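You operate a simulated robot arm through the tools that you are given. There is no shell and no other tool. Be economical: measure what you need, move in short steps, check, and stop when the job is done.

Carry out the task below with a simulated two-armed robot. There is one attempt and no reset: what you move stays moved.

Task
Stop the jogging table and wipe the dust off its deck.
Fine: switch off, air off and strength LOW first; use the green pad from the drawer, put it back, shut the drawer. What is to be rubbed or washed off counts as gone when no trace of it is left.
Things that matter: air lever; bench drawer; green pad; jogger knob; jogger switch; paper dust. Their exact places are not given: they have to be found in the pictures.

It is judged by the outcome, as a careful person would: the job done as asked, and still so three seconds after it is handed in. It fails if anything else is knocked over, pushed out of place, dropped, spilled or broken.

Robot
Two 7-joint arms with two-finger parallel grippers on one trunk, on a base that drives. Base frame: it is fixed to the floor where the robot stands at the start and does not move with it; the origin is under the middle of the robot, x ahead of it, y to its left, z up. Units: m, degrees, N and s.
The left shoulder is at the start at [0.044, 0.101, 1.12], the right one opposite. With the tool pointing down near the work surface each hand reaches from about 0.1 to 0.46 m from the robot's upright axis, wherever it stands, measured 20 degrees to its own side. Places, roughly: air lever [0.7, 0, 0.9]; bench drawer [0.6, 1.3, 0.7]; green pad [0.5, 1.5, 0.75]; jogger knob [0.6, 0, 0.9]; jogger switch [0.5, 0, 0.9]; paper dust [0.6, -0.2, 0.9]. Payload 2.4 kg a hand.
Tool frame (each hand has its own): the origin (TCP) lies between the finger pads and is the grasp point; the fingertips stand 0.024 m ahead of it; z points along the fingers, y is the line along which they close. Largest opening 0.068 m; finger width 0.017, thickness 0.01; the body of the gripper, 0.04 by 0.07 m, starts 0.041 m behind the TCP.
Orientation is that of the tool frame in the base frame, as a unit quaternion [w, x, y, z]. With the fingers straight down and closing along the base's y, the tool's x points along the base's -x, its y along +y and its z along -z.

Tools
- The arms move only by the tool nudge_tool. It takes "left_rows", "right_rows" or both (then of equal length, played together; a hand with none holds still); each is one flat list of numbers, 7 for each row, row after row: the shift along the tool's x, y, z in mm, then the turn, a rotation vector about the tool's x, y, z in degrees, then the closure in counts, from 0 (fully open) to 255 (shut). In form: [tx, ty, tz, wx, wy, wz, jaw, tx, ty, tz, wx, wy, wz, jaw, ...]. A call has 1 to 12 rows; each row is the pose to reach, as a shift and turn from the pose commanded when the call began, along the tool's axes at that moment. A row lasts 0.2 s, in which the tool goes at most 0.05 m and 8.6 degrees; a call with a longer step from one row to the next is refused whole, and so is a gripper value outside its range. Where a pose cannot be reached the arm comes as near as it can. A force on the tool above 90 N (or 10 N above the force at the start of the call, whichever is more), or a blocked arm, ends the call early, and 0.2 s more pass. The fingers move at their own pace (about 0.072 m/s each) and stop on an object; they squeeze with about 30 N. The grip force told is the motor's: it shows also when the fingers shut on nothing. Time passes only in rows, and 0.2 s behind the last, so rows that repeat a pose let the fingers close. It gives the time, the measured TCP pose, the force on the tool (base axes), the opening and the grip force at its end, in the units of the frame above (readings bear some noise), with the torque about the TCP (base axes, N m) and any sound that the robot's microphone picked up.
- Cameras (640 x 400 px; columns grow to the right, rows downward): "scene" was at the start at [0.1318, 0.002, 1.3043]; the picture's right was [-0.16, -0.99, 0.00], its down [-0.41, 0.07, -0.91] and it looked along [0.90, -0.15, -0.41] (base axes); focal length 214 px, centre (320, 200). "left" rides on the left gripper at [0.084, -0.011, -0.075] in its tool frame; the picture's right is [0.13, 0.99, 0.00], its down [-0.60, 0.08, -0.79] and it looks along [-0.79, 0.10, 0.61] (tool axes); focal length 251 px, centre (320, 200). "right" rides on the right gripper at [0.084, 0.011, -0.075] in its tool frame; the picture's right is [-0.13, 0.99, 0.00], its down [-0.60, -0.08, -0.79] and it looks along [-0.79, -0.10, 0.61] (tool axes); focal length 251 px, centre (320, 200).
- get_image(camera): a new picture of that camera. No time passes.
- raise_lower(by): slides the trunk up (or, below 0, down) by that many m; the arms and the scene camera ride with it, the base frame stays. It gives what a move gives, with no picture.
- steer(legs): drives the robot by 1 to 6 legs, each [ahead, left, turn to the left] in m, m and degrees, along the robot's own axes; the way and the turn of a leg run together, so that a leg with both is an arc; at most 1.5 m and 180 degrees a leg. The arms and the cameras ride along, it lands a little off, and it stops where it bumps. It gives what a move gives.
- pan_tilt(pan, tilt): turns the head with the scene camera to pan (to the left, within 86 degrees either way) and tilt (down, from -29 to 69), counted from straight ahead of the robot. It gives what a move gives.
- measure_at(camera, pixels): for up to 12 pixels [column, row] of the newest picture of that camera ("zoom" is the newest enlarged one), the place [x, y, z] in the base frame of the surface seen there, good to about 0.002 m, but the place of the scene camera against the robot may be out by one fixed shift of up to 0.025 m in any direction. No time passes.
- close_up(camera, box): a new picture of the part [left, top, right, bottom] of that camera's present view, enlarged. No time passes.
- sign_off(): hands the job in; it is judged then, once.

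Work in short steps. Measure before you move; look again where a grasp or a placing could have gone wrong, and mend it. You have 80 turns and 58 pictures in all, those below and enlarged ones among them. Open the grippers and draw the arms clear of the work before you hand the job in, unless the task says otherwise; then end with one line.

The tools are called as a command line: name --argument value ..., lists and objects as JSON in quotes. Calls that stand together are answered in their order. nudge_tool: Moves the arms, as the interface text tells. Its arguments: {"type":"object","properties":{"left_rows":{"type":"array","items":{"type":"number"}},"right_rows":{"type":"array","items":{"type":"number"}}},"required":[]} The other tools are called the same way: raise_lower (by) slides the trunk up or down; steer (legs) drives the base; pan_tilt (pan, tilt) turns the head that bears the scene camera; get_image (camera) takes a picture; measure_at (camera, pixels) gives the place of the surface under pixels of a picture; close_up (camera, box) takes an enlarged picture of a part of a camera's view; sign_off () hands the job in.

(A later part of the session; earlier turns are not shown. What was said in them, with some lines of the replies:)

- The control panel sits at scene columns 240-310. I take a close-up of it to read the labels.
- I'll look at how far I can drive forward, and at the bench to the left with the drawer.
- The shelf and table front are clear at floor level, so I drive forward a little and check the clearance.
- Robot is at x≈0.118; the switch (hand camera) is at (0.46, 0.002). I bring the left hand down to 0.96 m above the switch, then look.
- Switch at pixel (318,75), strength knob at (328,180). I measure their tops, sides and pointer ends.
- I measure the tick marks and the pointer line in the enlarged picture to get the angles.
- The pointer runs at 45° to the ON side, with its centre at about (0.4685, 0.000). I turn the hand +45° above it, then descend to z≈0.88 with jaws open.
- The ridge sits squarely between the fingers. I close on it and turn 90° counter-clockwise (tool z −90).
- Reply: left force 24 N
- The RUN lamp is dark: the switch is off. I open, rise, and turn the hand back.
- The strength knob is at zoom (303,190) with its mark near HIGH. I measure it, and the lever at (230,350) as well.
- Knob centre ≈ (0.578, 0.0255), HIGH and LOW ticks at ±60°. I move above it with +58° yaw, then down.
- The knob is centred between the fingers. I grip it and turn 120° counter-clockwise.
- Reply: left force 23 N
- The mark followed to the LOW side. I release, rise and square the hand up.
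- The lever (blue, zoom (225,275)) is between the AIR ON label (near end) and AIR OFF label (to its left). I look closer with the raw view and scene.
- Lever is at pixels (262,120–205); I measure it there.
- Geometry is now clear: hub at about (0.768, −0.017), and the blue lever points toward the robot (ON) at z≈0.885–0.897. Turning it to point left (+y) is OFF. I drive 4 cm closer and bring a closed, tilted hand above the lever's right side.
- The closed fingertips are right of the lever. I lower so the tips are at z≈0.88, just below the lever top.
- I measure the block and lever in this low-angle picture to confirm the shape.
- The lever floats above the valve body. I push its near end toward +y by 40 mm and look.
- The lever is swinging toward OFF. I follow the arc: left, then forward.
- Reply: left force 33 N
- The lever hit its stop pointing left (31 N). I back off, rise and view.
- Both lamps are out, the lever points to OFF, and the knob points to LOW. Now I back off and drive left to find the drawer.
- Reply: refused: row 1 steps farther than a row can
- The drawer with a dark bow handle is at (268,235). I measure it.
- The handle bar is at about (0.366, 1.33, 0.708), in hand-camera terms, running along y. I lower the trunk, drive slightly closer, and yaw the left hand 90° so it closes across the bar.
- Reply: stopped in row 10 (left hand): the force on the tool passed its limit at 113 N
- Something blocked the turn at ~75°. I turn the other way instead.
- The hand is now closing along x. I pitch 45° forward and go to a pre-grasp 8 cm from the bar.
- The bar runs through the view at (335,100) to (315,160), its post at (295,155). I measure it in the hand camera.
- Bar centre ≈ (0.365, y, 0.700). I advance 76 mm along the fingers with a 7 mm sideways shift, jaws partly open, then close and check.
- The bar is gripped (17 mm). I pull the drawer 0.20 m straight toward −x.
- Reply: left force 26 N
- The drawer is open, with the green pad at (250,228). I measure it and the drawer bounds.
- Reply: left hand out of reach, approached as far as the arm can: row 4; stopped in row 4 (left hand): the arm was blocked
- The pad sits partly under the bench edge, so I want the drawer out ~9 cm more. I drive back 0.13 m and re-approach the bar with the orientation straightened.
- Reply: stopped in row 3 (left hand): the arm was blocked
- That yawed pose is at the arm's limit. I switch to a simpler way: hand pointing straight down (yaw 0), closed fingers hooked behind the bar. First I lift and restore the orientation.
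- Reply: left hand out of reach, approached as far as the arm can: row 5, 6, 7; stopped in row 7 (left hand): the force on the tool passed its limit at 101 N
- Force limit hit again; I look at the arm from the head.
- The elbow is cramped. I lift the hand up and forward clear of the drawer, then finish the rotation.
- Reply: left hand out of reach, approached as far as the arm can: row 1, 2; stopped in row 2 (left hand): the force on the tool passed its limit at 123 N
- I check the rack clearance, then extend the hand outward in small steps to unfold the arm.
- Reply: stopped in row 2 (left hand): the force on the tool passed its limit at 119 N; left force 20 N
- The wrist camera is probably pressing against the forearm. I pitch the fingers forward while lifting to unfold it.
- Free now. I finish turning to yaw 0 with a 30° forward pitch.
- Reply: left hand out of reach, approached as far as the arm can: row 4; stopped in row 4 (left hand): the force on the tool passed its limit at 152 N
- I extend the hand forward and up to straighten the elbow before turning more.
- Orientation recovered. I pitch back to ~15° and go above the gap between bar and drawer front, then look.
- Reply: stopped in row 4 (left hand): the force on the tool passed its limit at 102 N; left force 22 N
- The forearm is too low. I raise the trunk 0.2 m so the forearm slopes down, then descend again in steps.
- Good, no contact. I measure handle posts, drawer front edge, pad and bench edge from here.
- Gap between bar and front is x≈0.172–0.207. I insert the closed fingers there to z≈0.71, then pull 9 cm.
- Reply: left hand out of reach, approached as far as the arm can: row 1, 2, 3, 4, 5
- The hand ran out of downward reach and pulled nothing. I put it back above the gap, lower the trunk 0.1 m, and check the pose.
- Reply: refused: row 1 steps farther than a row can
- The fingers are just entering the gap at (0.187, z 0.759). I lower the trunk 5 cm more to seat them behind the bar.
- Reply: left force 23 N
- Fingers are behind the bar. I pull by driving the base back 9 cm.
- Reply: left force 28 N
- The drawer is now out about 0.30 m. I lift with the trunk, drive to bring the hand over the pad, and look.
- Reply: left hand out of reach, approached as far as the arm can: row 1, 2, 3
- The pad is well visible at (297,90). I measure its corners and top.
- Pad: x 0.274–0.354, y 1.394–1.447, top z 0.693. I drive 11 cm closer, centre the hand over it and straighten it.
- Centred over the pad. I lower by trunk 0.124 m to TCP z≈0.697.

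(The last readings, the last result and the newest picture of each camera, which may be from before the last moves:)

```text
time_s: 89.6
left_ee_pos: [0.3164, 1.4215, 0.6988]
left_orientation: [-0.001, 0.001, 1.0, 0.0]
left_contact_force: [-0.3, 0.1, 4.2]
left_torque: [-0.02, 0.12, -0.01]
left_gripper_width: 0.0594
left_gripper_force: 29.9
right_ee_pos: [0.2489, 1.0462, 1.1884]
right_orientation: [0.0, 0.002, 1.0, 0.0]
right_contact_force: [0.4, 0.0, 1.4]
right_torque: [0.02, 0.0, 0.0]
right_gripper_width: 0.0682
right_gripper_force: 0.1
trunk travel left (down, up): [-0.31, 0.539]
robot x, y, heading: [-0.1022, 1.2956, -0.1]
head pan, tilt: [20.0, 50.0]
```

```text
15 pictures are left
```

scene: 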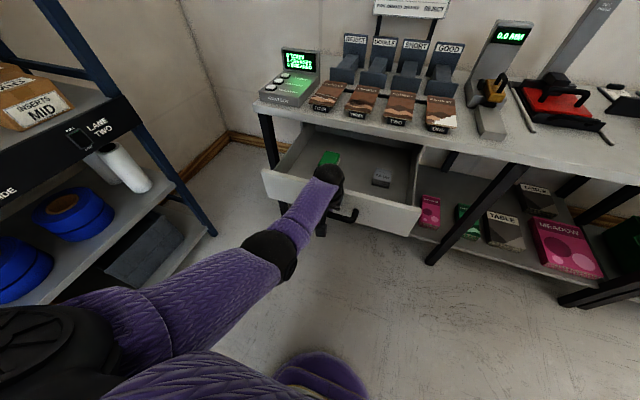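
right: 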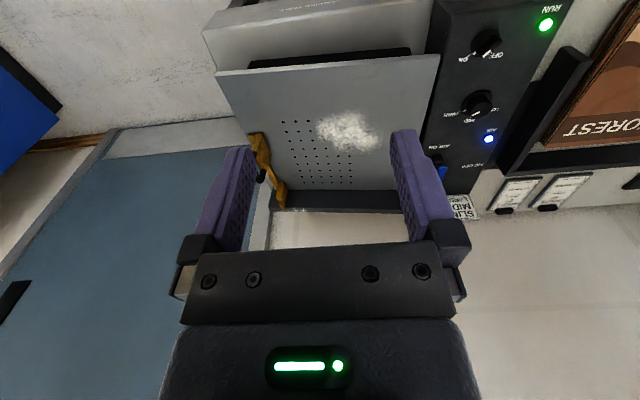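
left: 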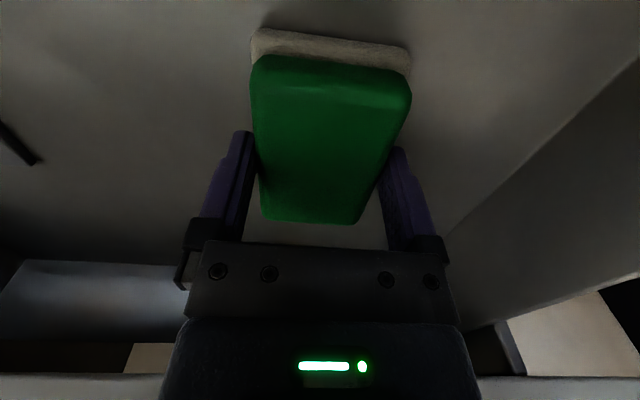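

The pad is held (59 mm); pad bottom is ≈0.042 below the TCP. I lift by trunk, back off and drive over to the jogging table.

raise_lower --by 0.3

steer --legs '[[-0.3, 0, 0], [0, -1.5, 0], [0, -0.15, 0]]'

pan_tilt --pan -5 --tilt 35

get_image --camera "scene"

```text
time_s: 92.6
left_ee_pos: [0.316, 1.4196, 1.0006]
left_orientation: [0.002, 0.001, 1.0, 0.0]
left_contact_force: [0.4, -0.1, -0.4]
left_torque: [0.03, 0.03, -0.01]
left_gripper_width: 0.0594
left_gripper_force: 30.6
right_ee_pos: [0.2494, 1.0459, 1.4888]
right_orientation: [0.0, 0.002, 1.0, 0.0]
right_contact_force: [1.6, 1.0, -0.3]
right_torque: [-0.04, -0.03, 0.03]
right_gripper_width: 0.068
right_gripper_force: 0.1
trunk travel left (down, up): [-0.61, 0.239]
robot x, y, heading: [-0.1077, 1.2948, -0.4]
head pan, tilt: [20.0, 50.0]
```

```text
time_s: 102.7
left_ee_pos: [0.0152, -0.2534, 1.0006]
left_orientation: [0.002, 0.001, 1.0, 0.0]
left_contact_force: [-0.4, 0.0, -1.7]
left_torque: [-0.01, -0.01, 0.02]
left_gripper_width: 0.0591
left_gripper_force: 30.0
right_ee_pos: [-0.0515, -0.6278, 1.4893]
right_orientation: [0.0, 0.001, 1.0, 0.0]
right_contact_force: [-0.7, -0.3, -0.3]
right_torque: [0.01, 0.01, 0.0]
right_gripper_width: 0.0678
right_gripper_force: 0.1
trunk travel left (down, up): [-0.61, 0.239]
robot x, y, heading: [-0.4061, -0.3758, -0.2]
head pan, tilt: [20.0, 50.0]
```

```text
time_s: 103.6
left_ee_pos: [0.016, -0.252, 1.0011]
left_orientation: [0.002, 0.0, 1.0, 0.0]
left_contact_force: [0.1, 0.3, -1.0]
left_torque: [-0.01, -0.01, 0.0]
left_gripper_width: 0.0593
left_gripper_force: 30.6
right_ee_pos: [-0.0508, -0.6275, 1.4887]
right_orientation: [0.0, 0.001, 1.0, 0.0]
right_contact_force: [0.3, -1.1, -0.7]
right_torque: [-0.01, 0.01, 0.04]
right_gripper_width: 0.0679
right_gripper_force: 0.1
trunk travel left (down, up): [-0.61, 0.239]
robot x, y, heading: [-0.4058, -0.3764, -0.0]
head pan, tilt: [-5.0, 35.0]
```

```text
14 pictures are left
```

scene: 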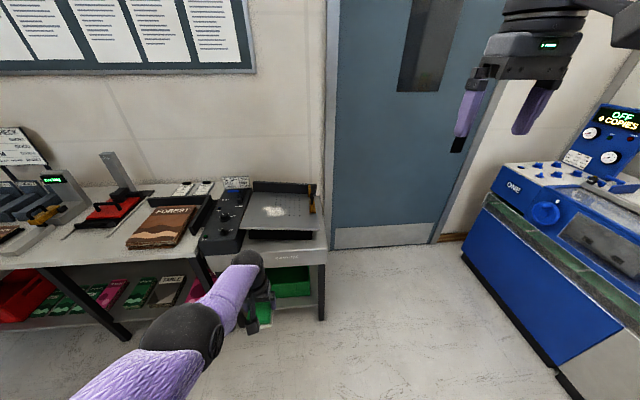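

Path is clear. I take a close-up of the deck and measure the dust extents.

close_up --camera "scene" --box '[235, 175, 335, 240]'

```text
6.15 times, centred on (285, 208) of scene
```

zoom: 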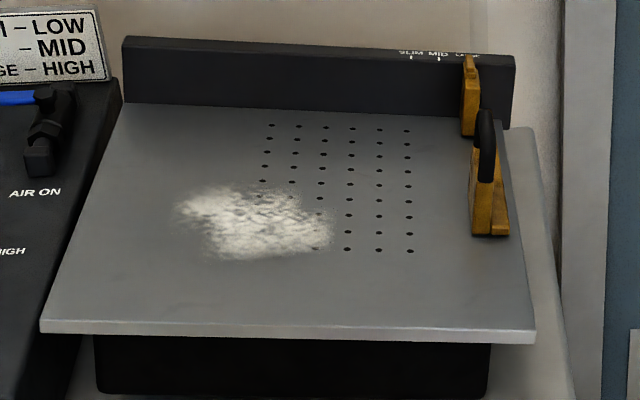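

measure_at --camera "zoom" --pixels '[[175, 208], [335, 232], [215, 188], [210, 255], [300, 258], [255, 222], [45, 325], [530, 335], [125, 108], [455, 118], [472, 235], [280, 190]]'

```text
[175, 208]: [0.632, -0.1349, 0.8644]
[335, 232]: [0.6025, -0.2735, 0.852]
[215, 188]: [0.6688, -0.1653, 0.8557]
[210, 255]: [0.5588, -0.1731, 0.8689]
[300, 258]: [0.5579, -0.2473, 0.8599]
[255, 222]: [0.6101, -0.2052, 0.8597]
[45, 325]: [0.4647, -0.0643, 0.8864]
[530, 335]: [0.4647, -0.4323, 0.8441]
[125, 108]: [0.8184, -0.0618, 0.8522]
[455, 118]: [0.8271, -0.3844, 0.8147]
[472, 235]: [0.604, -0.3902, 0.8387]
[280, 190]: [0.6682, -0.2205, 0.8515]
```

The deck is tilted (falling to the back and right). I drive forward so the pad is above the dust, then measure the deck plane with the hand camera.

steer --legs '[[0.5, 0.03, 0], [0.09, 0, 0]]'

get_image --camera "left"

```text
time_s: 107.3
left_ee_pos: [0.6031, -0.218, 0.9994]
left_orientation: [0.001, -0.004, 1.0, 0.001]
left_contact_force: [0.1, -0.6, -1.1]
left_torque: [0.0, 0.01, -0.01]
left_gripper_width: 0.0595
left_gripper_force: 29.9
right_ee_pos: [0.5409, -0.5923, 1.4885]
right_orientation: [0.001, -0.003, 1.0, 0.0]
right_contact_force: [-0.2, 0.0, -0.3]
right_torque: [0.02, 0.05, 0.02]
right_gripper_width: 0.068
right_gripper_force: 0.1
trunk travel left (down, up): [-0.61, 0.239]
robot x, y, heading: [0.1837, -0.3454, 0.3]
head pan, tilt: [-5.0, 35.0]
```

```text
12 pictures are left
```

left: 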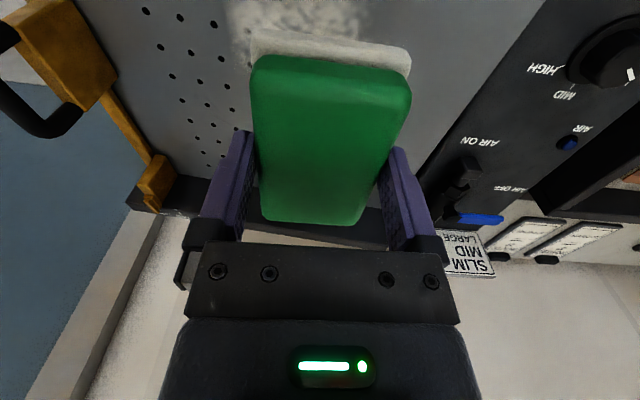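

measure_at --camera "left" --pixels '[[120, 30], [130, 80], [170, 60], [185, 120], [200, 30], [420, 90], [440, 30], [400, 140], [450, 60], [215, 95], [235, 60], [440, 5]]'

```text
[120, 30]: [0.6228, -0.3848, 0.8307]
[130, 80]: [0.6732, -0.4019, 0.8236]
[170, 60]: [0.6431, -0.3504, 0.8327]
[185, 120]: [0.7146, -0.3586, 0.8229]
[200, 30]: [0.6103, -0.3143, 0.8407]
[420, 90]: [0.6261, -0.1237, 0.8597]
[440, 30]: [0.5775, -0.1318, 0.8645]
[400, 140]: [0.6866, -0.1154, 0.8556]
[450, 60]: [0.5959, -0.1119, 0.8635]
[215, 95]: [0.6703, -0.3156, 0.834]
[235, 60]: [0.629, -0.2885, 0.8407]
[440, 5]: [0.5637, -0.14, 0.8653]
```

Deck plane fits z = 0.8527 + 0.113(y+0.2) − 0.099(x−0.61). I tilt the hand to match it (−6.4°, +5.6°) and lower the trunk so the pad is ~15 mm above the deck.

nudge_tool --left_rows '[-5, -3, 0, -3.2, 2.8, 0, 255, -11, -7, 0, -6.4, 5.6, 0, 255, -11, -7, 0, -6.4, 5.6, 0, 255]'

raise_lower --by -0.092

```text
time_s: 108.1
left_ee_pos: [0.5882, -0.2221, 1.0117]
left_orientation: [-0.048, -0.003, 0.997, 0.056]
left_contact_force: [-0.8, 0.5, 0.3]
left_torque: [0.01, 0.01, -0.03]
left_gripper_width: 0.0593
left_gripper_force: 30.2
left hand out of reach, approached as far as the arm can: row 1, 2, 3
right_ee_pos: [0.539, -0.5913, 1.4888]
right_orientation: [0.0, -0.003, 1.0, 0.001]
right_contact_force: [0.3, 0.5, 0.0]
right_torque: [-0.01, 0.0, 0.02]
right_gripper_width: 0.0679
right_gripper_force: 0.2
trunk travel left (down, up): [-0.61, 0.239]
robot x, y, heading: [0.1789, -0.3481, 0.1]
head pan, tilt: [-5.0, 35.0]
```

```text
time_s: 109.3
left_ee_pos: [0.5897, -0.2217, 0.9202]
left_orientation: [-0.047, -0.005, 0.997, 0.057]
left_contact_force: [0.1, 0.1, -0.3]
left_torque: [-0.02, 0.01, 0.02]
left_gripper_width: 0.0595
left_gripper_force: 30.1
right_ee_pos: [0.5378, -0.5905, 1.3963]
right_orientation: [0.0, -0.003, 1.0, 0.0]
right_contact_force: [-0.1, 0.0, -0.3]
right_torque: [0.01, 0.01, 0.0]
right_gripper_width: 0.068
right_gripper_force: 0.0
trunk travel left (down, up): [-0.518, 0.331]
robot x, y, heading: [0.181, -0.3416, 0.4]
head pan, tilt: [-5.0, 35.0]
```

The arm is at its reach limit with the shoulder this high. I raise the hand 0.12 m, lower the trunk by 0.13 m, and drive 3 cm closer.

nudge_tool --left_rows '[0, 0, -30, 0, 0, 0, 255, 0, 0, -60, 0, 0, 0, 255, 0, 0, -90, 0, 0, 0, 255, 0, 0, -120, 0, 0, 0, 255, 0, 0, -120, 0, 0, 0, 255]'

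raise_lower --by -0.13

steer --legs '[[0.03, 0, -0.4]]'

```text
time_s: 110.5
left_ee_pos: [0.5999, -0.2328, 1.0404]
left_orientation: [-0.047, -0.004, 0.997, 0.056]
left_contact_force: [0.2, 0.4, -0.8]
left_torque: [-0.01, -0.04, -0.03]
left_gripper_width: 0.0593
left_gripper_force: 30.4
right_ee_pos: [0.5382, -0.5916, 1.3974]
right_orientation: [0.0, -0.002, 1.0, 0.0]
right_contact_force: [0.0, -0.2, -1.7]
right_torque: [0.01, 0.05, -0.02]
right_gripper_width: 0.0679
right_gripper_force: 0.0
trunk travel left (down, up): [-0.518, 0.331]
robot x, y, heading: [0.1784, -0.3473, 0.4]
head pan, tilt: [-5.0, 35.0]
```

```text
time_s: 112.1
left_ee_pos: [0.6011, -0.2346, 0.9094]
left_orientation: [-0.045, -0.008, 0.997, 0.056]
left_contact_force: [33.6, -40.3, -30.8]
left_torque: [4.29, 0.24, 4.55]
left_gripper_width: 0.0594
left_gripper_force: 30.3
right_ee_pos: [0.5379, -0.5923, 1.267]
right_orientation: [-0.001, -0.003, 1.0, 0.001]
right_contact_force: [0.3, -0.4, -0.2]
right_torque: [-0.03, -0.02, -0.01]
right_gripper_width: 0.0682
right_gripper_force: 0.0
trunk travel left (down, up): [-0.388, 0.461]
robot x, y, heading: [0.18, -0.345, 0.5]
head pan, tilt: [-5.0, 35.0]
```

```text
time_s: 113.0
left_ee_pos: [0.6327, -0.2366, 0.9094]
left_orientation: [-0.045, -0.003, 0.997, 0.057]
left_contact_force: [45.7, -29.7, -38.1]
left_torque: [3.29, 0.74, 3.59]
left_gripper_width: 0.0593
left_gripper_force: 29.6
right_ee_pos: [0.5679, -0.5927, 1.2665]
right_orientation: [0.0, 0.0, 1.0, 0.0]
right_contact_force: [0.1, 0.0, -0.1]
right_torque: [-0.04, 0.04, -0.02]
right_gripper_width: 0.0678
right_gripper_force: 0.0
trunk travel left (down, up): [-0.388, 0.461]
robot x, y, heading: [0.2096, -0.3487, 0.1]
head pan, tilt: [-5.0, 35.0]
```

There's a 65 N force on the hand though the pad isn't on the deck yet. I look before moving on.

pan_tilt --pan 15 --tilt 60

get_image --camera "scene"

```text
time_s: 113.8
left_ee_pos: [0.6321, -0.2374, 0.9099]
left_orientation: [-0.045, -0.003, 0.997, 0.056]
left_contact_force: [22.7, -11.3, -21.4]
left_torque: [1.3, 0.09, 1.38]
left_gripper_width: 0.0596
left_gripper_force: 29.9
right_ee_pos: [0.5666, -0.5937, 1.2666]
right_orientation: [0.0, 0.0, 1.0, 0.0]
right_contact_force: [-0.4, -0.6, 0.2]
right_torque: [-0.01, 0.01, -0.01]
right_gripper_width: 0.0681
right_gripper_force: 0.0
trunk travel left (down, up): [-0.388, 0.461]
robot x, y, heading: [0.2093, -0.3424, 0.2]
head pan, tilt: [15.0, 60.0]
```

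```text
11 pictures are left
```

scene: 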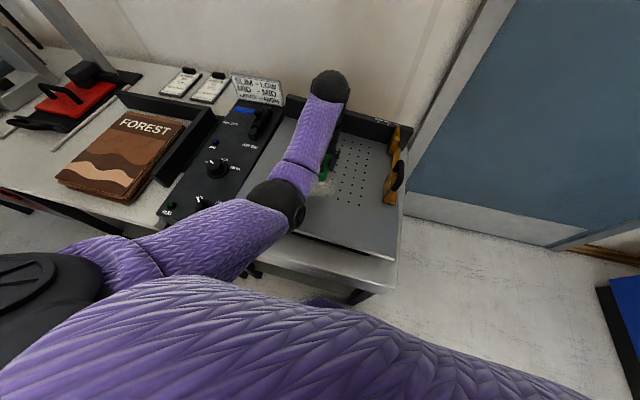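

Wrist camera presses the forearm again (elbow low). I raise the trunk 7 cm to relieve it, then lower the hand with the arm to near the deck.

raise_lower --by 0.07

nudge_tool --left_rows '[0, 0, 20, 0, 0, 0, 255, 0, 0, 40, 0, 0, 0, 255, 0, 0, 60, 0, 0, 0, 255, 0, 0, 60, 0, 0, 0, 255]'

```text
time_s: 114.9
left_ee_pos: [0.6317, -0.2393, 0.9805]
left_orientation: [-0.046, -0.003, 0.997, 0.056]
left_contact_force: [-0.2, -0.5, -0.9]
left_torque: [0.01, 0.01, 0.0]
left_gripper_width: 0.0594
left_gripper_force: 29.5
right_ee_pos: [0.5675, -0.5935, 1.3371]
right_orientation: [0.0, -0.001, 1.0, -0.001]
right_contact_force: [0.4, -0.4, 0.2]
right_torque: [-0.01, 0.01, 0.01]
right_gripper_width: 0.0679
right_gripper_force: 0.0
trunk travel left (down, up): [-0.458, 0.391]
robot x, y, heading: [0.2111, -0.3442, -0.1]
head pan, tilt: [15.0, 60.0]
```

```text
time_s: 115.9
left_ee_pos: [0.6264, -0.231, 0.9198]
left_orientation: [-0.045, -0.003, 0.997, 0.055]
left_contact_force: [-1.1, -0.2, -1.0]
left_torque: [0.02, 0.02, -0.01]
left_gripper_width: 0.0595
left_gripper_force: 30.0
right_ee_pos: [0.5689, -0.5932, 1.3368]
right_orientation: [0.0, 0.0, 1.0, 0.0]
right_contact_force: [0.7, -0.7, 1.2]
right_torque: [0.02, 0.01, 0.0]
right_gripper_width: 0.068
right_gripper_force: 0.0
trunk travel left (down, up): [-0.458, 0.391]
robot x, y, heading: [0.2097, -0.3464, 0.1]
head pan, tilt: [15.0, 60.0]
```

Free again. About 29 mm above deck along the fingers; I descend 26 mm then in small increments until contact.

nudge_tool --left_rows '[0, 0, 14, 0, 0, 0, 255, 0, 0, 26, 0, 0, 0, 255, 0, 0, 28, 0, 0, 0, 255, 0, 0, 30, 0, 0, 0, 255, 0, 0, 31, 0, 0, 0, 255]'

```text
time_s: 117.1
left_ee_pos: [0.6242, -0.2268, 0.8905]
left_orientation: [-0.044, -0.002, 0.997, 0.057]
left_contact_force: [-0.2, 0.5, 14.0]
left_torque: [-0.03, 0.72, -0.01]
left_gripper_width: 0.0594
left_gripper_force: 29.8
right_ee_pos: [0.5661, -0.5934, 1.3377]
right_orientation: [0.0, 0.001, 1.0, 0.0]
right_contact_force: [0.5, -0.3, -1.0]
right_torque: [0.02, -0.02, -0.02]
right_gripper_width: 0.0677
right_gripper_force: 0.2
trunk travel left (down, up): [-0.458, 0.391]
robot x, y, heading: [0.2115, -0.346, -0.2]
head pan, tilt: [15.0, 60.0]
```

Contact at 14 N. I wipe with strokes along y, starting at the back of the dust.

nudge_tool --left_rows '[-8, 35, 1, 0, 0, 0, 255, -14, 70, 1, 0, 0, 0, 255, -14, 90, 1, 0, 0, 0, 255, -14, 55, 1, 0, 0, 0, 255, -14, 20, 1, 0, 0, 0, 255, -14, -15, 1, 0, 0, 0, 255, -14, -50, 1, 0, 0, 0, 255, -14, -85, 1, 0, 0, 0, 255, 4, -85, 1, 0, 0, 0, 255, 4, -50, 1, 0, 0, 0, 255, 4, -15, 1, 0, 0, 0, 255, 4, 0, 1, 0, 0, 0, 255]'

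```text
time_s: 119.7
left_ee_pos: [0.6181, -0.2281, 0.8895]
left_orientation: [-0.044, -0.002, 0.997, 0.056]
left_contact_force: [2.4, -7.1, 13.5]
left_torque: [-0.31, -0.2, -0.14]
left_gripper_width: 0.0595
left_gripper_force: 30.3
left hand out of reach, approached as far as the arm can: row 7, 8, 9
right_ee_pos: [0.5661, -0.5958, 1.3372]
right_orientation: [0.001, 0.0, 1.0, -0.001]
right_contact_force: [-0.1, -0.7, 0.6]
right_torque: [0.03, 0.0, -0.04]
right_gripper_width: 0.0681
right_gripper_force: 0.1
trunk travel left (down, up): [-0.458, 0.391]
robot x, y, heading: [0.2102, -0.3463, 0.2]
head pan, tilt: [15.0, 60.0]
```

Steady contact (~13 N). I continue with strokes nearer the front.

nudge_tool --left_rows '[0, 40, 0, 0, 0, 0, 255, 0, 85, 0, 0, 0, 0, 255, 18, 85, 0, 0, 0, 0, 255, 18, 40, 0, 0, 0, 0, 255, 18, 0, 0, 0, 0, 0, 255, 18, -40, 0, 0, 0, 0, 255, 18, -75, 0, 0, 0, 0, 255, 36, -75, 0, 0, 0, 0, 255, 36, -35, 0, 0, 0, 0, 255, 36, 5, 0, 0, 0, 0, 255, 36, 45, 0, 0, 0, 0, 255, 36, 85, 0, 0, 0, 0, 255]'

nudge_tool --left_rows '[18, 0, 0, 0, 0, 0, 255, 18, -40, 0, 0, 0, 0, 255, 18, -80, 0, 0, 0, 0, 255, 18, -120, 0, 0, 0, 0, 255, 18, -160, 0, 0, 0, 0, 255, 34, -160, 0, 0, 0, 0, 255, 34, -120, 0, 0, 0, 0, 255, 34, -80, 0, 0, 0, 0, 255, 34, -40, 0, 0, 0, 0, 255, 34, -20, 0, 0, 0, 0, 255, 34, -20, -30, 0, 0, 0, 255, 34, -20, -60, 0, 0, 0, 255]'

get_image --camera "left"

```text
time_s: 122.3
left_ee_pos: [0.5865, -0.1433, 0.9002]
left_orientation: [-0.046, -0.002, 0.997, 0.056]
left_contact_force: [0.9, -4.8, 9.2]
left_torque: [-0.4, -0.22, -0.15]
left_gripper_width: 0.0592
left_gripper_force: 29.9
right_ee_pos: [0.5665, -0.5943, 1.337]
right_orientation: [0.001, 0.0, 1.0, 0.0]
right_contact_force: [0.3, -0.6, 0.3]
right_torque: [-0.02, 0.0, 0.01]
right_gripper_width: 0.068
right_gripper_force: 0.1
trunk travel left (down, up): [-0.458, 0.391]
robot x, y, heading: [0.2124, -0.3445, 0.3]
head pan, tilt: [15.0, 60.0]
```

```text
time_s: 124.9
left_ee_pos: [0.5557, -0.1689, 0.9598]
left_orientation: [-0.047, -0.002, 0.997, 0.054]
left_contact_force: [0.1, 0.2, -0.7]
left_torque: [-0.04, -0.01, 0.03]
left_gripper_width: 0.0593
left_gripper_force: 30.2
right_ee_pos: [0.5681, -0.5933, 1.3371]
right_orientation: [-0.001, 0.001, 1.0, 0.0]
right_contact_force: [-1.5, -0.4, 0.3]
right_torque: [-0.02, -0.02, 0.0]
right_gripper_width: 0.0681
right_gripper_force: 0.0
trunk travel left (down, up): [-0.458, 0.391]
robot x, y, heading: [0.2082, -0.3428, 0.1]
head pan, tilt: [15.0, 60.0]
```

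```text
10 pictures are left
```

left: 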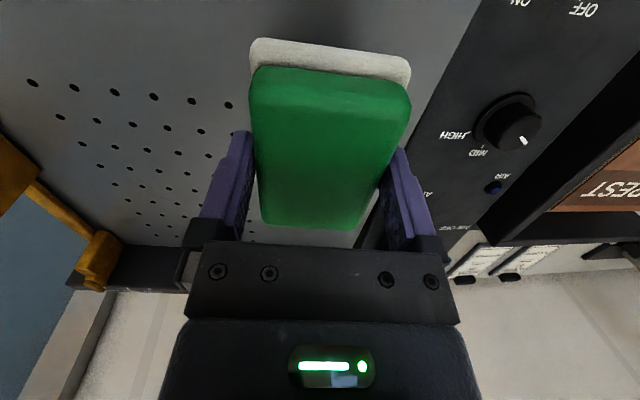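

The visible deck looks clean. I lift and back off to inspect the whole deck.

raise_lower --by 0.12

steer --legs '[[-0.4, 0, 0]]'

pan_tilt --pan 5 --tilt 38

close_up --camera "scene" --box '[220, 120, 460, 270]'

```text
time_s: 126.4
left_ee_pos: [0.5568, -0.1704, 1.0804]
left_orientation: [-0.045, -0.003, 0.997, 0.055]
left_contact_force: [0.1, 0.2, -0.9]
left_torque: [0.02, 0.0, -0.02]
left_gripper_width: 0.0594
left_gripper_force: 29.9
right_ee_pos: [0.5668, -0.5937, 1.4586]
right_orientation: [0.0, 0.0, 1.0, 0.0]
right_contact_force: [0.2, 0.8, -0.5]
right_torque: [-0.02, 0.0, 0.0]
right_gripper_width: 0.0678
right_gripper_force: 0.0
trunk travel left (down, up): [-0.578, 0.271]
robot x, y, heading: [0.2105, -0.3458, 0.3]
head pan, tilt: [15.0, 60.0]
```

```text
time_s: 128.9
left_ee_pos: [0.1468, -0.1702, 1.0827]
left_orientation: [-0.045, -0.006, 0.997, 0.055]
left_contact_force: [0.0, -0.1, -1.2]
left_torque: [-0.02, -0.03, -0.01]
left_gripper_width: 0.0593
left_gripper_force: 29.9
right_ee_pos: [0.1605, -0.5923, 1.4582]
right_orientation: [0.001, -0.002, 1.0, 0.0]
right_contact_force: [-0.2, 0.1, -0.9]
right_torque: [0.0, -0.02, 0.02]
right_gripper_width: 0.0681
right_gripper_force: 0.1
trunk travel left (down, up): [-0.578, 0.271]
robot x, y, heading: [-0.1939, -0.3446, 0.3]
head pan, tilt: [15.0, 60.0]
```

```text
time_s: 129.8
left_ee_pos: [0.1456, -0.1698, 1.0822]
left_orientation: [-0.045, -0.006, 0.997, 0.055]
left_contact_force: [0.0, 0.9, -0.7]
left_torque: [0.01, 0.03, 0.01]
left_gripper_width: 0.0595
left_gripper_force: 29.9
right_ee_pos: [0.161, -0.5936, 1.4566]
right_orientation: [0.0, -0.002, 1.0, 0.0]
right_contact_force: [-0.4, -0.2, -1.1]
right_torque: [0.0, 0.02, -0.03]
right_gripper_width: 0.0682
right_gripper_force: 0.0
trunk travel left (down, up): [-0.578, 0.271]
robot x, y, heading: [-0.1933, -0.3446, 0.6]
head pan, tilt: [5.0, 38.0]
```

```text
2.67 times, centred on (340, 195) of scene
```

zoom: 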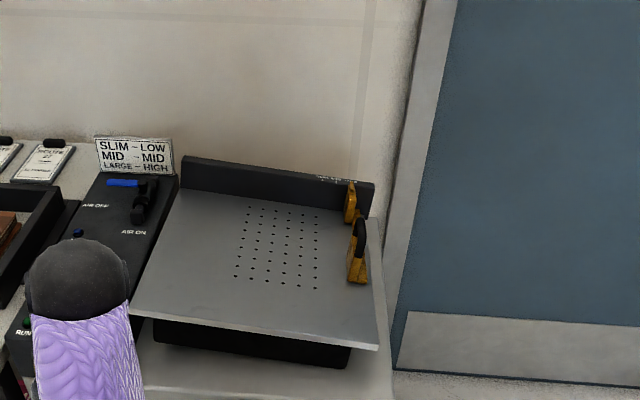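

The deck looks clean; I check at higher zoom for faint traces.

close_up --camera "scene" --box '[270, 190, 350, 245]'

```text
7.27 times, centred on (310, 218) of scene
```

zoom: 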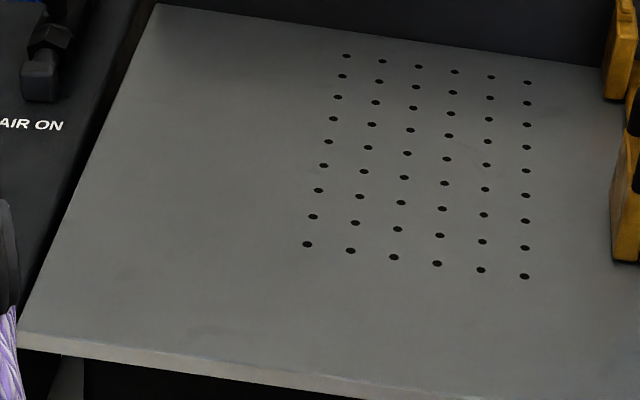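

No trace is left. I carry the pad back to in front of the drawer and straighten the hand there.

steer --legs '[[-0.21, 0, -0.6], [0, 1.5, 0], [0, 0.14, 0]]'

nudge_tool --left_rows '[-22, -15, 25, 1.6, -1.4, 0, 255, -45, -31, 50, 3.2, -2.8, 0, 255, -67, -46, 76, 4.8, -4.2, 0, 255, -90, -62, 103, 6.4, -5.6, 0, 255, -90, -62, 103, 6.4, -5.6, 0, 255]'

```text
time_s: 139.5
left_ee_pos: [-0.0446, 1.4734, 1.0822]
left_orientation: [-0.044, 0.006, 0.997, 0.056]
left_contact_force: [-0.6, -0.3, -0.4]
left_torque: [-0.01, 0.0, 0.03]
left_gripper_width: 0.0593
left_gripper_force: 29.7
right_ee_pos: [-0.0395, 1.0503, 1.4575]
right_orientation: [0.0, 0.008, 1.0, 0.0]
right_contact_force: [-0.4, 1.2, -0.2]
right_torque: [0.01, 0.03, 0.0]
right_gripper_width: 0.0679
right_gripper_force: 0.0
trunk travel left (down, up): [-0.578, 0.271]
robot x, y, heading: [-0.393, 1.3061, -1.1]
head pan, tilt: [5.0, 38.0]
```

```text
time_s: 140.7
left_ee_pos: [0.0325, 1.4221, 0.9677]
left_orientation: [0.005, 0.006, 1.0, 0.0]
left_contact_force: [-0.6, 0.4, -0.9]
left_torque: [0.02, 0.03, -0.01]
left_gripper_width: 0.0595
left_gripper_force: 29.9
left hand out of reach, approached as far as the arm can: row 4, 5
right_ee_pos: [-0.0416, 1.0489, 1.4577]
right_orientation: [0.0, 0.009, 1.0, 0.001]
right_contact_force: [-0.1, -0.2, 0.0]
right_torque: [0.03, 0.01, 0.01]
right_gripper_width: 0.0681
right_gripper_force: 0.0
trunk travel left (down, up): [-0.578, 0.271]
robot x, y, heading: [-0.3871, 1.3009, -0.9]
head pan, tilt: [5.0, 38.0]
```

I drive the pad over its place in the drawer.

steer --legs '[[0.284, -0.007, 0.9]]'

pan_tilt --pan 15 --tilt 55

get_image --camera "scene"

```text
time_s: 142.6
left_ee_pos: [0.3141, 1.4234, 0.9683]
left_orientation: [0.003, -0.005, 1.0, 0.0]
left_contact_force: [-0.1, 0.5, -0.9]
left_torque: [-0.01, 0.03, 0.0]
left_gripper_width: 0.0597
left_gripper_force: 30.0
right_ee_pos: [0.2498, 1.048, 1.4561]
right_orientation: [0.0, -0.001, 1.0, 0.0]
right_contact_force: [0.1, -0.1, 0.2]
right_torque: [0.01, 0.0, 0.01]
right_gripper_width: 0.068
right_gripper_force: 0.1
trunk travel left (down, up): [-0.578, 0.271]
robot x, y, heading: [-0.1133, 1.296, 0.2]
head pan, tilt: [5.0, 38.0]
```

```text
time_s: 143.4
left_ee_pos: [0.3132, 1.4233, 0.9691]
left_orientation: [0.004, -0.005, 1.0, 0.0]
left_contact_force: [0.2, -0.4, -0.3]
left_torque: [0.01, 0.02, 0.01]
left_gripper_width: 0.0591
left_gripper_force: 29.8
right_ee_pos: [0.2482, 1.0471, 1.4573]
right_orientation: [0.001, -0.002, 1.0, 0.0]
right_contact_force: [-0.6, 0.7, 1.0]
right_torque: [-0.01, 0.02, -0.03]
right_gripper_width: 0.0679
right_gripper_force: 0.2
trunk travel left (down, up): [-0.578, 0.271]
robot x, y, heading: [-0.1102, 1.2989, 0.3]
head pan, tilt: [15.0, 55.0]
```

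```text
7 pictures are left
```

scene: 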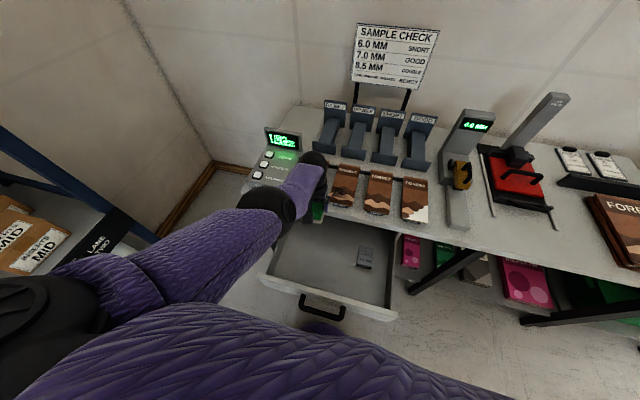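

The drawer is empty at the pad's spot. I lower the trunk 0.268 m to TCP≈0.701 and release.

raise_lower --by -0.268

nudge_tool --left_rows '[0, 0, 0, 0, 0, 0, 0, 0, 0, 0, 0, 0, 0, 0, 0, 0, 0, 0, 0, 0, 0]'

raise_lower --by 0.17

get_image --camera "left"

```text
time_s: 146.2
left_ee_pos: [0.3133, 1.4245, 0.7017]
left_orientation: [0.004, -0.005, 1.0, 0.0]
left_contact_force: [-0.9, -0.2, -1.3]
left_torque: [-0.01, 0.0, 0.01]
left_gripper_width: 0.0593
left_gripper_force: 30.5
right_ee_pos: [0.2487, 1.0479, 1.19]
right_orientation: [0.0, -0.002, 1.0, 0.0]
right_contact_force: [0.4, 0.2, -0.2]
right_torque: [0.03, 0.02, 0.01]
right_gripper_width: 0.068
right_gripper_force: 0.0
trunk travel left (down, up): [-0.31, 0.539]
robot x, y, heading: [-0.1117, 1.2967, 0.4]
head pan, tilt: [15.0, 55.0]
```

```text
time_s: 147.0
left_ee_pos: [0.3138, 1.4231, 0.7006]
left_orientation: [0.004, -0.005, 1.0, 0.0]
left_contact_force: [0.6, 0.3, -0.6]
left_torque: [0.0, -0.01, 0.0]
left_gripper_width: 0.0679
left_gripper_force: 0.0
right_ee_pos: [0.2484, 1.0487, 1.1889]
right_orientation: [0.0, -0.003, 1.0, 0.0]
right_contact_force: [-0.4, 0.8, -0.5]
right_torque: [0.0, -0.03, 0.01]
right_gripper_width: 0.0678
right_gripper_force: 0.1
trunk travel left (down, up): [-0.31, 0.539]
robot x, y, heading: [-0.1104, 1.2932, 0.3]
head pan, tilt: [15.0, 55.0]
```

```text
time_s: 148.9
left_ee_pos: [0.313, 1.4235, 0.87]
left_orientation: [0.004, -0.004, 1.0, 0.0]
left_contact_force: [0.3, 0.0, 0.2]
left_torque: [0.01, -0.02, -0.02]
left_gripper_width: 0.068
left_gripper_force: 0.1
right_ee_pos: [0.2489, 1.0476, 1.3592]
right_orientation: [0.0, -0.002, 1.0, 0.0]
right_contact_force: [-0.8, -0.4, -0.4]
right_torque: [-0.02, 0.0, -0.01]
right_gripper_width: 0.0677
right_gripper_force: 0.0
trunk travel left (down, up): [-0.48, 0.369]
robot x, y, heading: [-0.1101, 1.2948, 0.1]
head pan, tilt: [15.0, 55.0]
```

```text
6 pictures are left
```

left: 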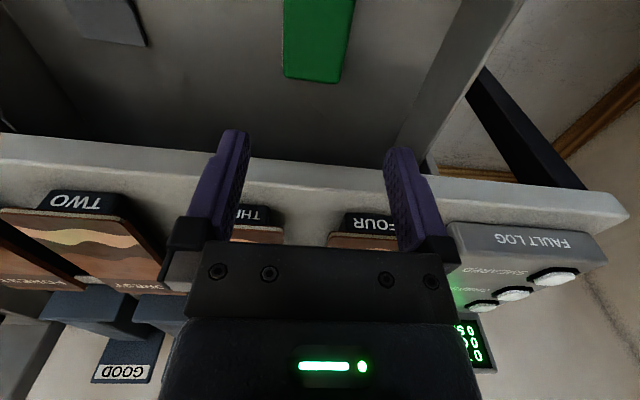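

The pad lies in its place. I close the fingers, back out to in front of the handle centre (y≈1.337), then lower to bar height.

steer --legs '[[-0.325, -0.086, 0]]'

nudge_tool --left_rows '[0, 0, 0, 0, 0, 0, 255, 0, 0, 0, 0, 0, 0, 255, 0, 0, 0, 0, 0, 0, 255]'

raise_lower --by -0.158

get_image --camera "left"

```text
time_s: 151.1
left_ee_pos: [-0.019, 1.3376, 0.8718]
left_orientation: [0.005, -0.007, 1.0, 0.0]
left_contact_force: [0.2, 0.2, 0.4]
left_torque: [-0.03, 0.0, -0.02]
left_gripper_width: 0.0679
left_gripper_force: 0.2
right_ee_pos: [-0.0816, 0.9626, 1.3606]
right_orientation: [0.001, -0.005, 1.0, 0.0]
right_contact_force: [-0.1, -0.3, 0.4]
right_torque: [0.02, 0.0, 0.01]
right_gripper_width: 0.0681
right_gripper_force: 0.1
trunk travel left (down, up): [-0.48, 0.369]
robot x, y, heading: [-0.44, 1.2088, 0.9]
head pan, tilt: [15.0, 55.0]
```

```text
time_s: 151.9
left_ee_pos: [-0.0192, 1.3376, 0.8712]
left_orientation: [0.005, -0.008, 1.0, 0.001]
left_contact_force: [-0.7, -0.4, -0.7]
left_torque: [-0.01, -0.01, 0.02]
left_gripper_width: 0.0002
left_gripper_force: 23.7
right_ee_pos: [-0.0823, 0.9637, 1.359]
right_orientation: [0.0, -0.005, 1.0, 0.0]
right_contact_force: [-0.7, 0.1, 0.3]
right_torque: [0.04, -0.01, -0.01]
right_gripper_width: 0.068
right_gripper_force: 0.1
trunk travel left (down, up): [-0.48, 0.369]
robot x, y, heading: [-0.4414, 1.2077, 0.7]
head pan, tilt: [15.0, 55.0]
```

```text
time_s: 153.7
left_ee_pos: [-0.0181, 1.3375, 0.7132]
left_orientation: [0.004, -0.007, 1.0, 0.0]
left_contact_force: [0.8, -0.4, -0.6]
left_torque: [0.02, -0.02, -0.02]
left_gripper_width: 0.0001
left_gripper_force: 23.3
right_ee_pos: [-0.0829, 0.9633, 1.2012]
right_orientation: [0.0, -0.005, 1.0, 0.0]
right_contact_force: [0.1, -0.3, -0.6]
right_torque: [0.02, -0.01, 0.0]
right_gripper_width: 0.0681
right_gripper_force: 0.0
trunk travel left (down, up): [-0.322, 0.527]
robot x, y, heading: [-0.439, 1.205, 0.7]
head pan, tilt: [15.0, 55.0]
```

```text
5 pictures are left
```

left: 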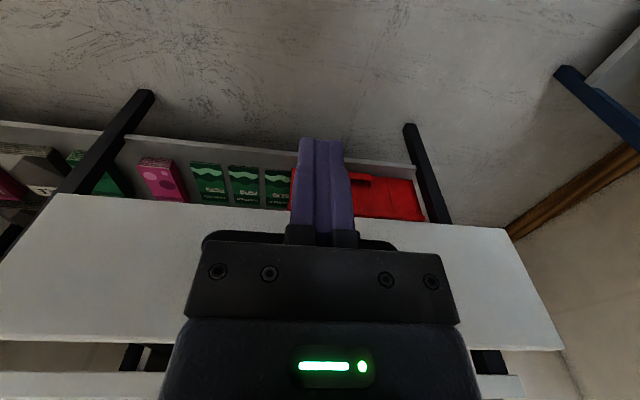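

The fingers are in front of the handle bar, centred. I push by driving forward 0.33 m, then check.

steer --legs '[[0.1, 0, -0.7], [0.23, 0, 0]]'

get_image --camera "scene"

```text
time_s: 156.2
left_ee_pos: [0.3141, 1.3311, 0.7125]
left_orientation: [0.004, 0.002, 1.0, 0.001]
left_contact_force: [0.7, -0.4, -1.1]
left_torque: [-0.02, -0.01, 0.0]
left_gripper_width: 0.0
left_gripper_force: 23.5
right_ee_pos: [0.2442, 0.9568, 1.2016]
right_orientation: [0.0, 0.004, 1.0, 0.0]
right_contact_force: [0.2, -0.1, 0.5]
right_torque: [-0.01, 0.05, -0.03]
right_gripper_width: 0.0681
right_gripper_force: 0.0
trunk travel left (down, up): [-0.322, 0.527]
robot x, y, heading: [-0.1082, 1.2083, -0.3]
head pan, tilt: [15.0, 55.0]
```

```text
4 pictures are left
```

scene: 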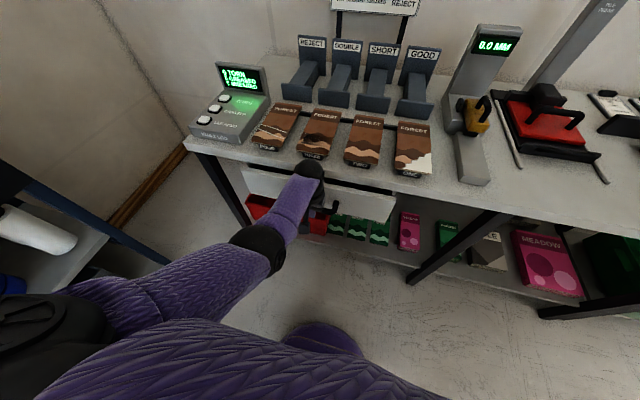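

Drawer is about 3 cm from shut. I drive 2 cm more, then push with the arm until the force rises.

steer --legs '[[0.02, 0, 0]]'

nudge_tool --left_rows '[-5, 0, 0, 0, 0, 0, 255, -10, 0, 0, 0, 0, 0, 255, -15, 0, 0, 0, 0, 0, 255, -20, 0, 0, 0, 0, 0, 255, -24, 0, 0, 0, 0, 0, 255]'

```text
time_s: 157.0
left_ee_pos: [0.3336, 1.33, 0.7124]
left_orientation: [0.003, 0.001, 1.0, 0.0]
left_contact_force: [-0.8, -0.1, -0.6]
left_torque: [0.01, -0.01, -0.02]
left_gripper_width: 0.0
left_gripper_force: 23.5
right_ee_pos: [0.2647, 0.9558, 1.2012]
right_orientation: [-0.001, 0.005, 1.0, 0.0]
right_contact_force: [1.4, 0.4, 0.8]
right_torque: [0.02, -0.01, 0.0]
right_gripper_width: 0.0678
right_gripper_force: 0.2
trunk travel left (down, up): [-0.322, 0.527]
robot x, y, heading: [-0.0894, 1.2077, -0.4]
head pan, tilt: [15.0, 55.0]
```

```text
time_s: 158.2
left_ee_pos: [0.3517, 1.3303, 0.7118]
left_orientation: [-0.002, 0.001, 1.0, 0.0]
left_contact_force: [-45.5, -1.3, -5.4]
left_torque: [0.04, 0.61, -0.01]
left_gripper_width: 0.0002
left_gripper_force: 23.4
right_ee_pos: [0.26, 0.9565, 1.2012]
right_orientation: [0.002, 0.003, 1.0, 0.0]
right_contact_force: [0.0, 0.0, -0.7]
right_torque: [0.04, 0.02, 0.01]
right_gripper_width: 0.0678
right_gripper_force: 0.1
trunk travel left (down, up): [-0.322, 0.527]
robot x, y, heading: [-0.0935, 1.2064, -0.2]
head pan, tilt: [15.0, 55.0]
```

The drawer is against its stop (45 N). I back off, open the gripper and check.

steer --legs '[[-0.35, 0, 0]]'

nudge_tool --left_rows '[0, 0, 0, 0, 0, 0, 0, 0, 0, 0, 0, 0, 0, 0, 0, 0, 0, 0, 0, 0, 0]'

raise_lower --by 0.15

pan_tilt --pan -10 --tilt 35

get_image --camera "scene"

close_up --camera "scene" --box '[180, 130, 340, 240]'

```text
time_s: 160.5
left_ee_pos: [0.0141, 1.3313, 0.7144]
left_orientation: [0.005, 0.004, 1.0, 0.001]
left_contact_force: [0.2, 0.0, 0.3]
left_torque: [-0.04, 0.01, -0.01]
left_gripper_width: 0.0001
left_gripper_force: 23.3
right_ee_pos: [-0.0814, 0.9571, 1.2015]
right_orientation: [0.001, 0.006, 1.0, 0.0]
right_contact_force: [0.2, 0.6, 0.3]
right_torque: [-0.01, -0.01, 0.03]
right_gripper_width: 0.068
right_gripper_force: 0.1
trunk travel left (down, up): [-0.322, 0.527]
robot x, y, heading: [-0.4417, 1.2132, -0.5]
head pan, tilt: [15.0, 55.0]
```

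```text
time_s: 161.3
left_ee_pos: [0.0136, 1.3312, 0.714]
left_orientation: [0.005, 0.004, 1.0, 0.0]
left_contact_force: [0.3, 0.8, -0.1]
left_torque: [-0.01, 0.03, -0.01]
left_gripper_width: 0.068
left_gripper_force: 0.0
right_ee_pos: [-0.0814, 0.9566, 1.2008]
right_orientation: [0.0, 0.006, 1.0, -0.001]
right_contact_force: [-0.5, -0.5, 0.3]
right_torque: [-0.01, -0.02, -0.01]
right_gripper_width: 0.0679
right_gripper_force: 0.0
trunk travel left (down, up): [-0.322, 0.527]
robot x, y, heading: [-0.4314, 1.2117, -0.6]
head pan, tilt: [15.0, 55.0]
```

```text
time_s: 163.0
left_ee_pos: [0.0202, 1.33, 0.8893]
left_orientation: [0.033, 0.003, 0.999, 0.0]
left_contact_force: [0.4, -0.6, 0.2]
left_torque: [-0.01, -0.02, 0.0]
left_gripper_width: 0.0679
left_gripper_force: 0.0
right_ee_pos: [-0.0806, 0.9576, 1.352]
right_orientation: [0.0, 0.006, 1.0, 0.0]
right_contact_force: [-0.2, -0.2, 0.8]
right_torque: [-0.01, 0.01, -0.04]
right_gripper_width: 0.0681
right_gripper_force: 0.0
trunk travel left (down, up): [-0.472, 0.377]
robot x, y, heading: [-0.4345, 1.2077, -0.5]
head pan, tilt: [15.0, 55.0]
```

```text
time_s: 163.9
left_ee_pos: [0.02, 1.3304, 0.8884]
left_orientation: [0.032, 0.003, 0.999, 0.0]
left_contact_force: [-0.4, 0.7, -1.1]
left_torque: [0.01, -0.01, 0.0]
left_gripper_width: 0.068
left_gripper_force: 0.1
right_ee_pos: [-0.0812, 0.9581, 1.3509]
right_orientation: [0.0, 0.006, 1.0, 0.0]
right_contact_force: [-0.4, -0.2, -0.2]
right_torque: [-0.01, -0.01, -0.02]
right_gripper_width: 0.068
right_gripper_force: 0.1
trunk travel left (down, up): [-0.472, 0.377]
robot x, y, heading: [-0.4352, 1.2082, -0.6]
head pan, tilt: [-10.0, 35.0]
```

```text
3 pictures are left
```

scene: 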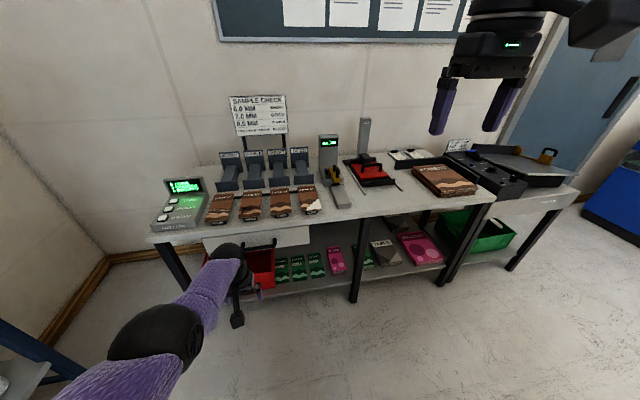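

```text
3.64 times, centred on (260, 185) of scene
```

zoom: 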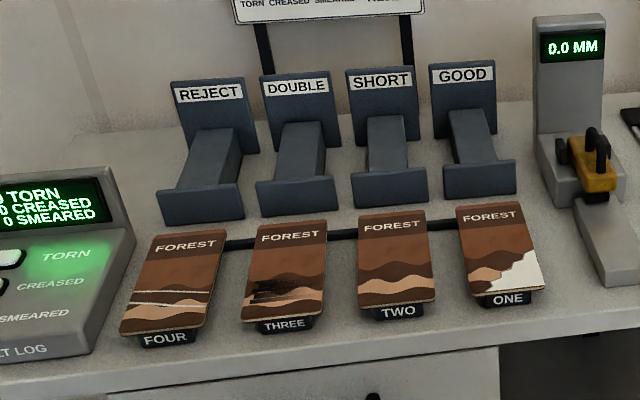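

measure_at --camera "scene" --pixels '[[300, 234], [285, 236], [300, 224], [290, 222]]'

close_up --camera "scene" --box '[430, 130, 560, 210]'

```text
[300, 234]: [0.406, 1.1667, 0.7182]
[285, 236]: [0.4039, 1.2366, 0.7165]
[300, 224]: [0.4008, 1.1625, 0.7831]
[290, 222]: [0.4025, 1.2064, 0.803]
```

```text
4.92 times, centred on (495, 170) of scene
```

zoom: 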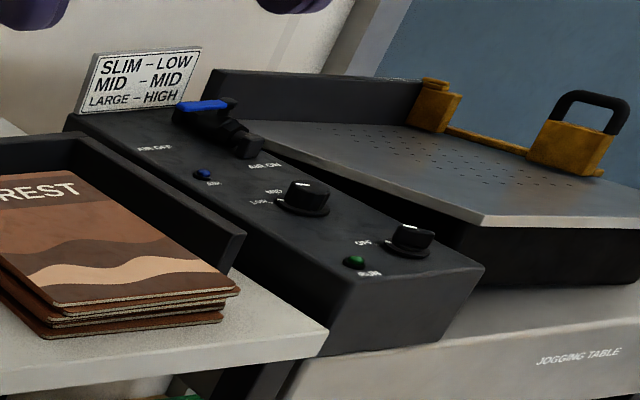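

Drawer front is back at x≈0.405, as at the start. I check the strength knob mark once more up close.

close_up --camera "scene" --box '[476, 155, 526, 186]'

measure_at --camera "zoom" --pixels '[[320, 200]]'

```text
12.80 times, centred on (501, 170) of scene
```

zoom: 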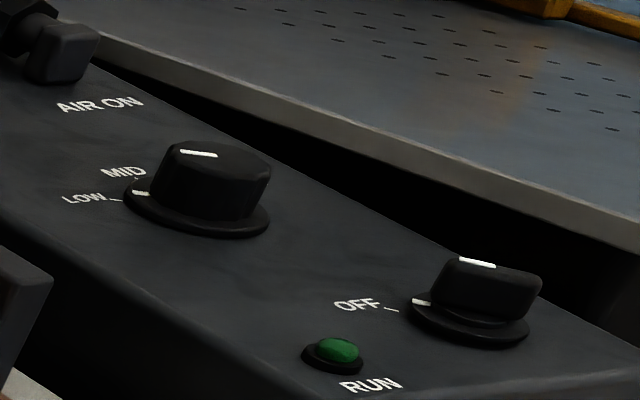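

```text
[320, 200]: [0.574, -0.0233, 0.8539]
```

The knob's skirt mark lines up with LOW and the switch's with OFF. Lamps are out, the lever is at OFF, the deck is clean, the pad is back and the drawer is shut. Grippers are open and clear, so I hand in.

sign_off

```text
The job is handed in.
```

The jogging table is switched off with the air off and strength on LOW, the dust is wiped off the deck with no trace left, and the green pad is back in the shut drawer.
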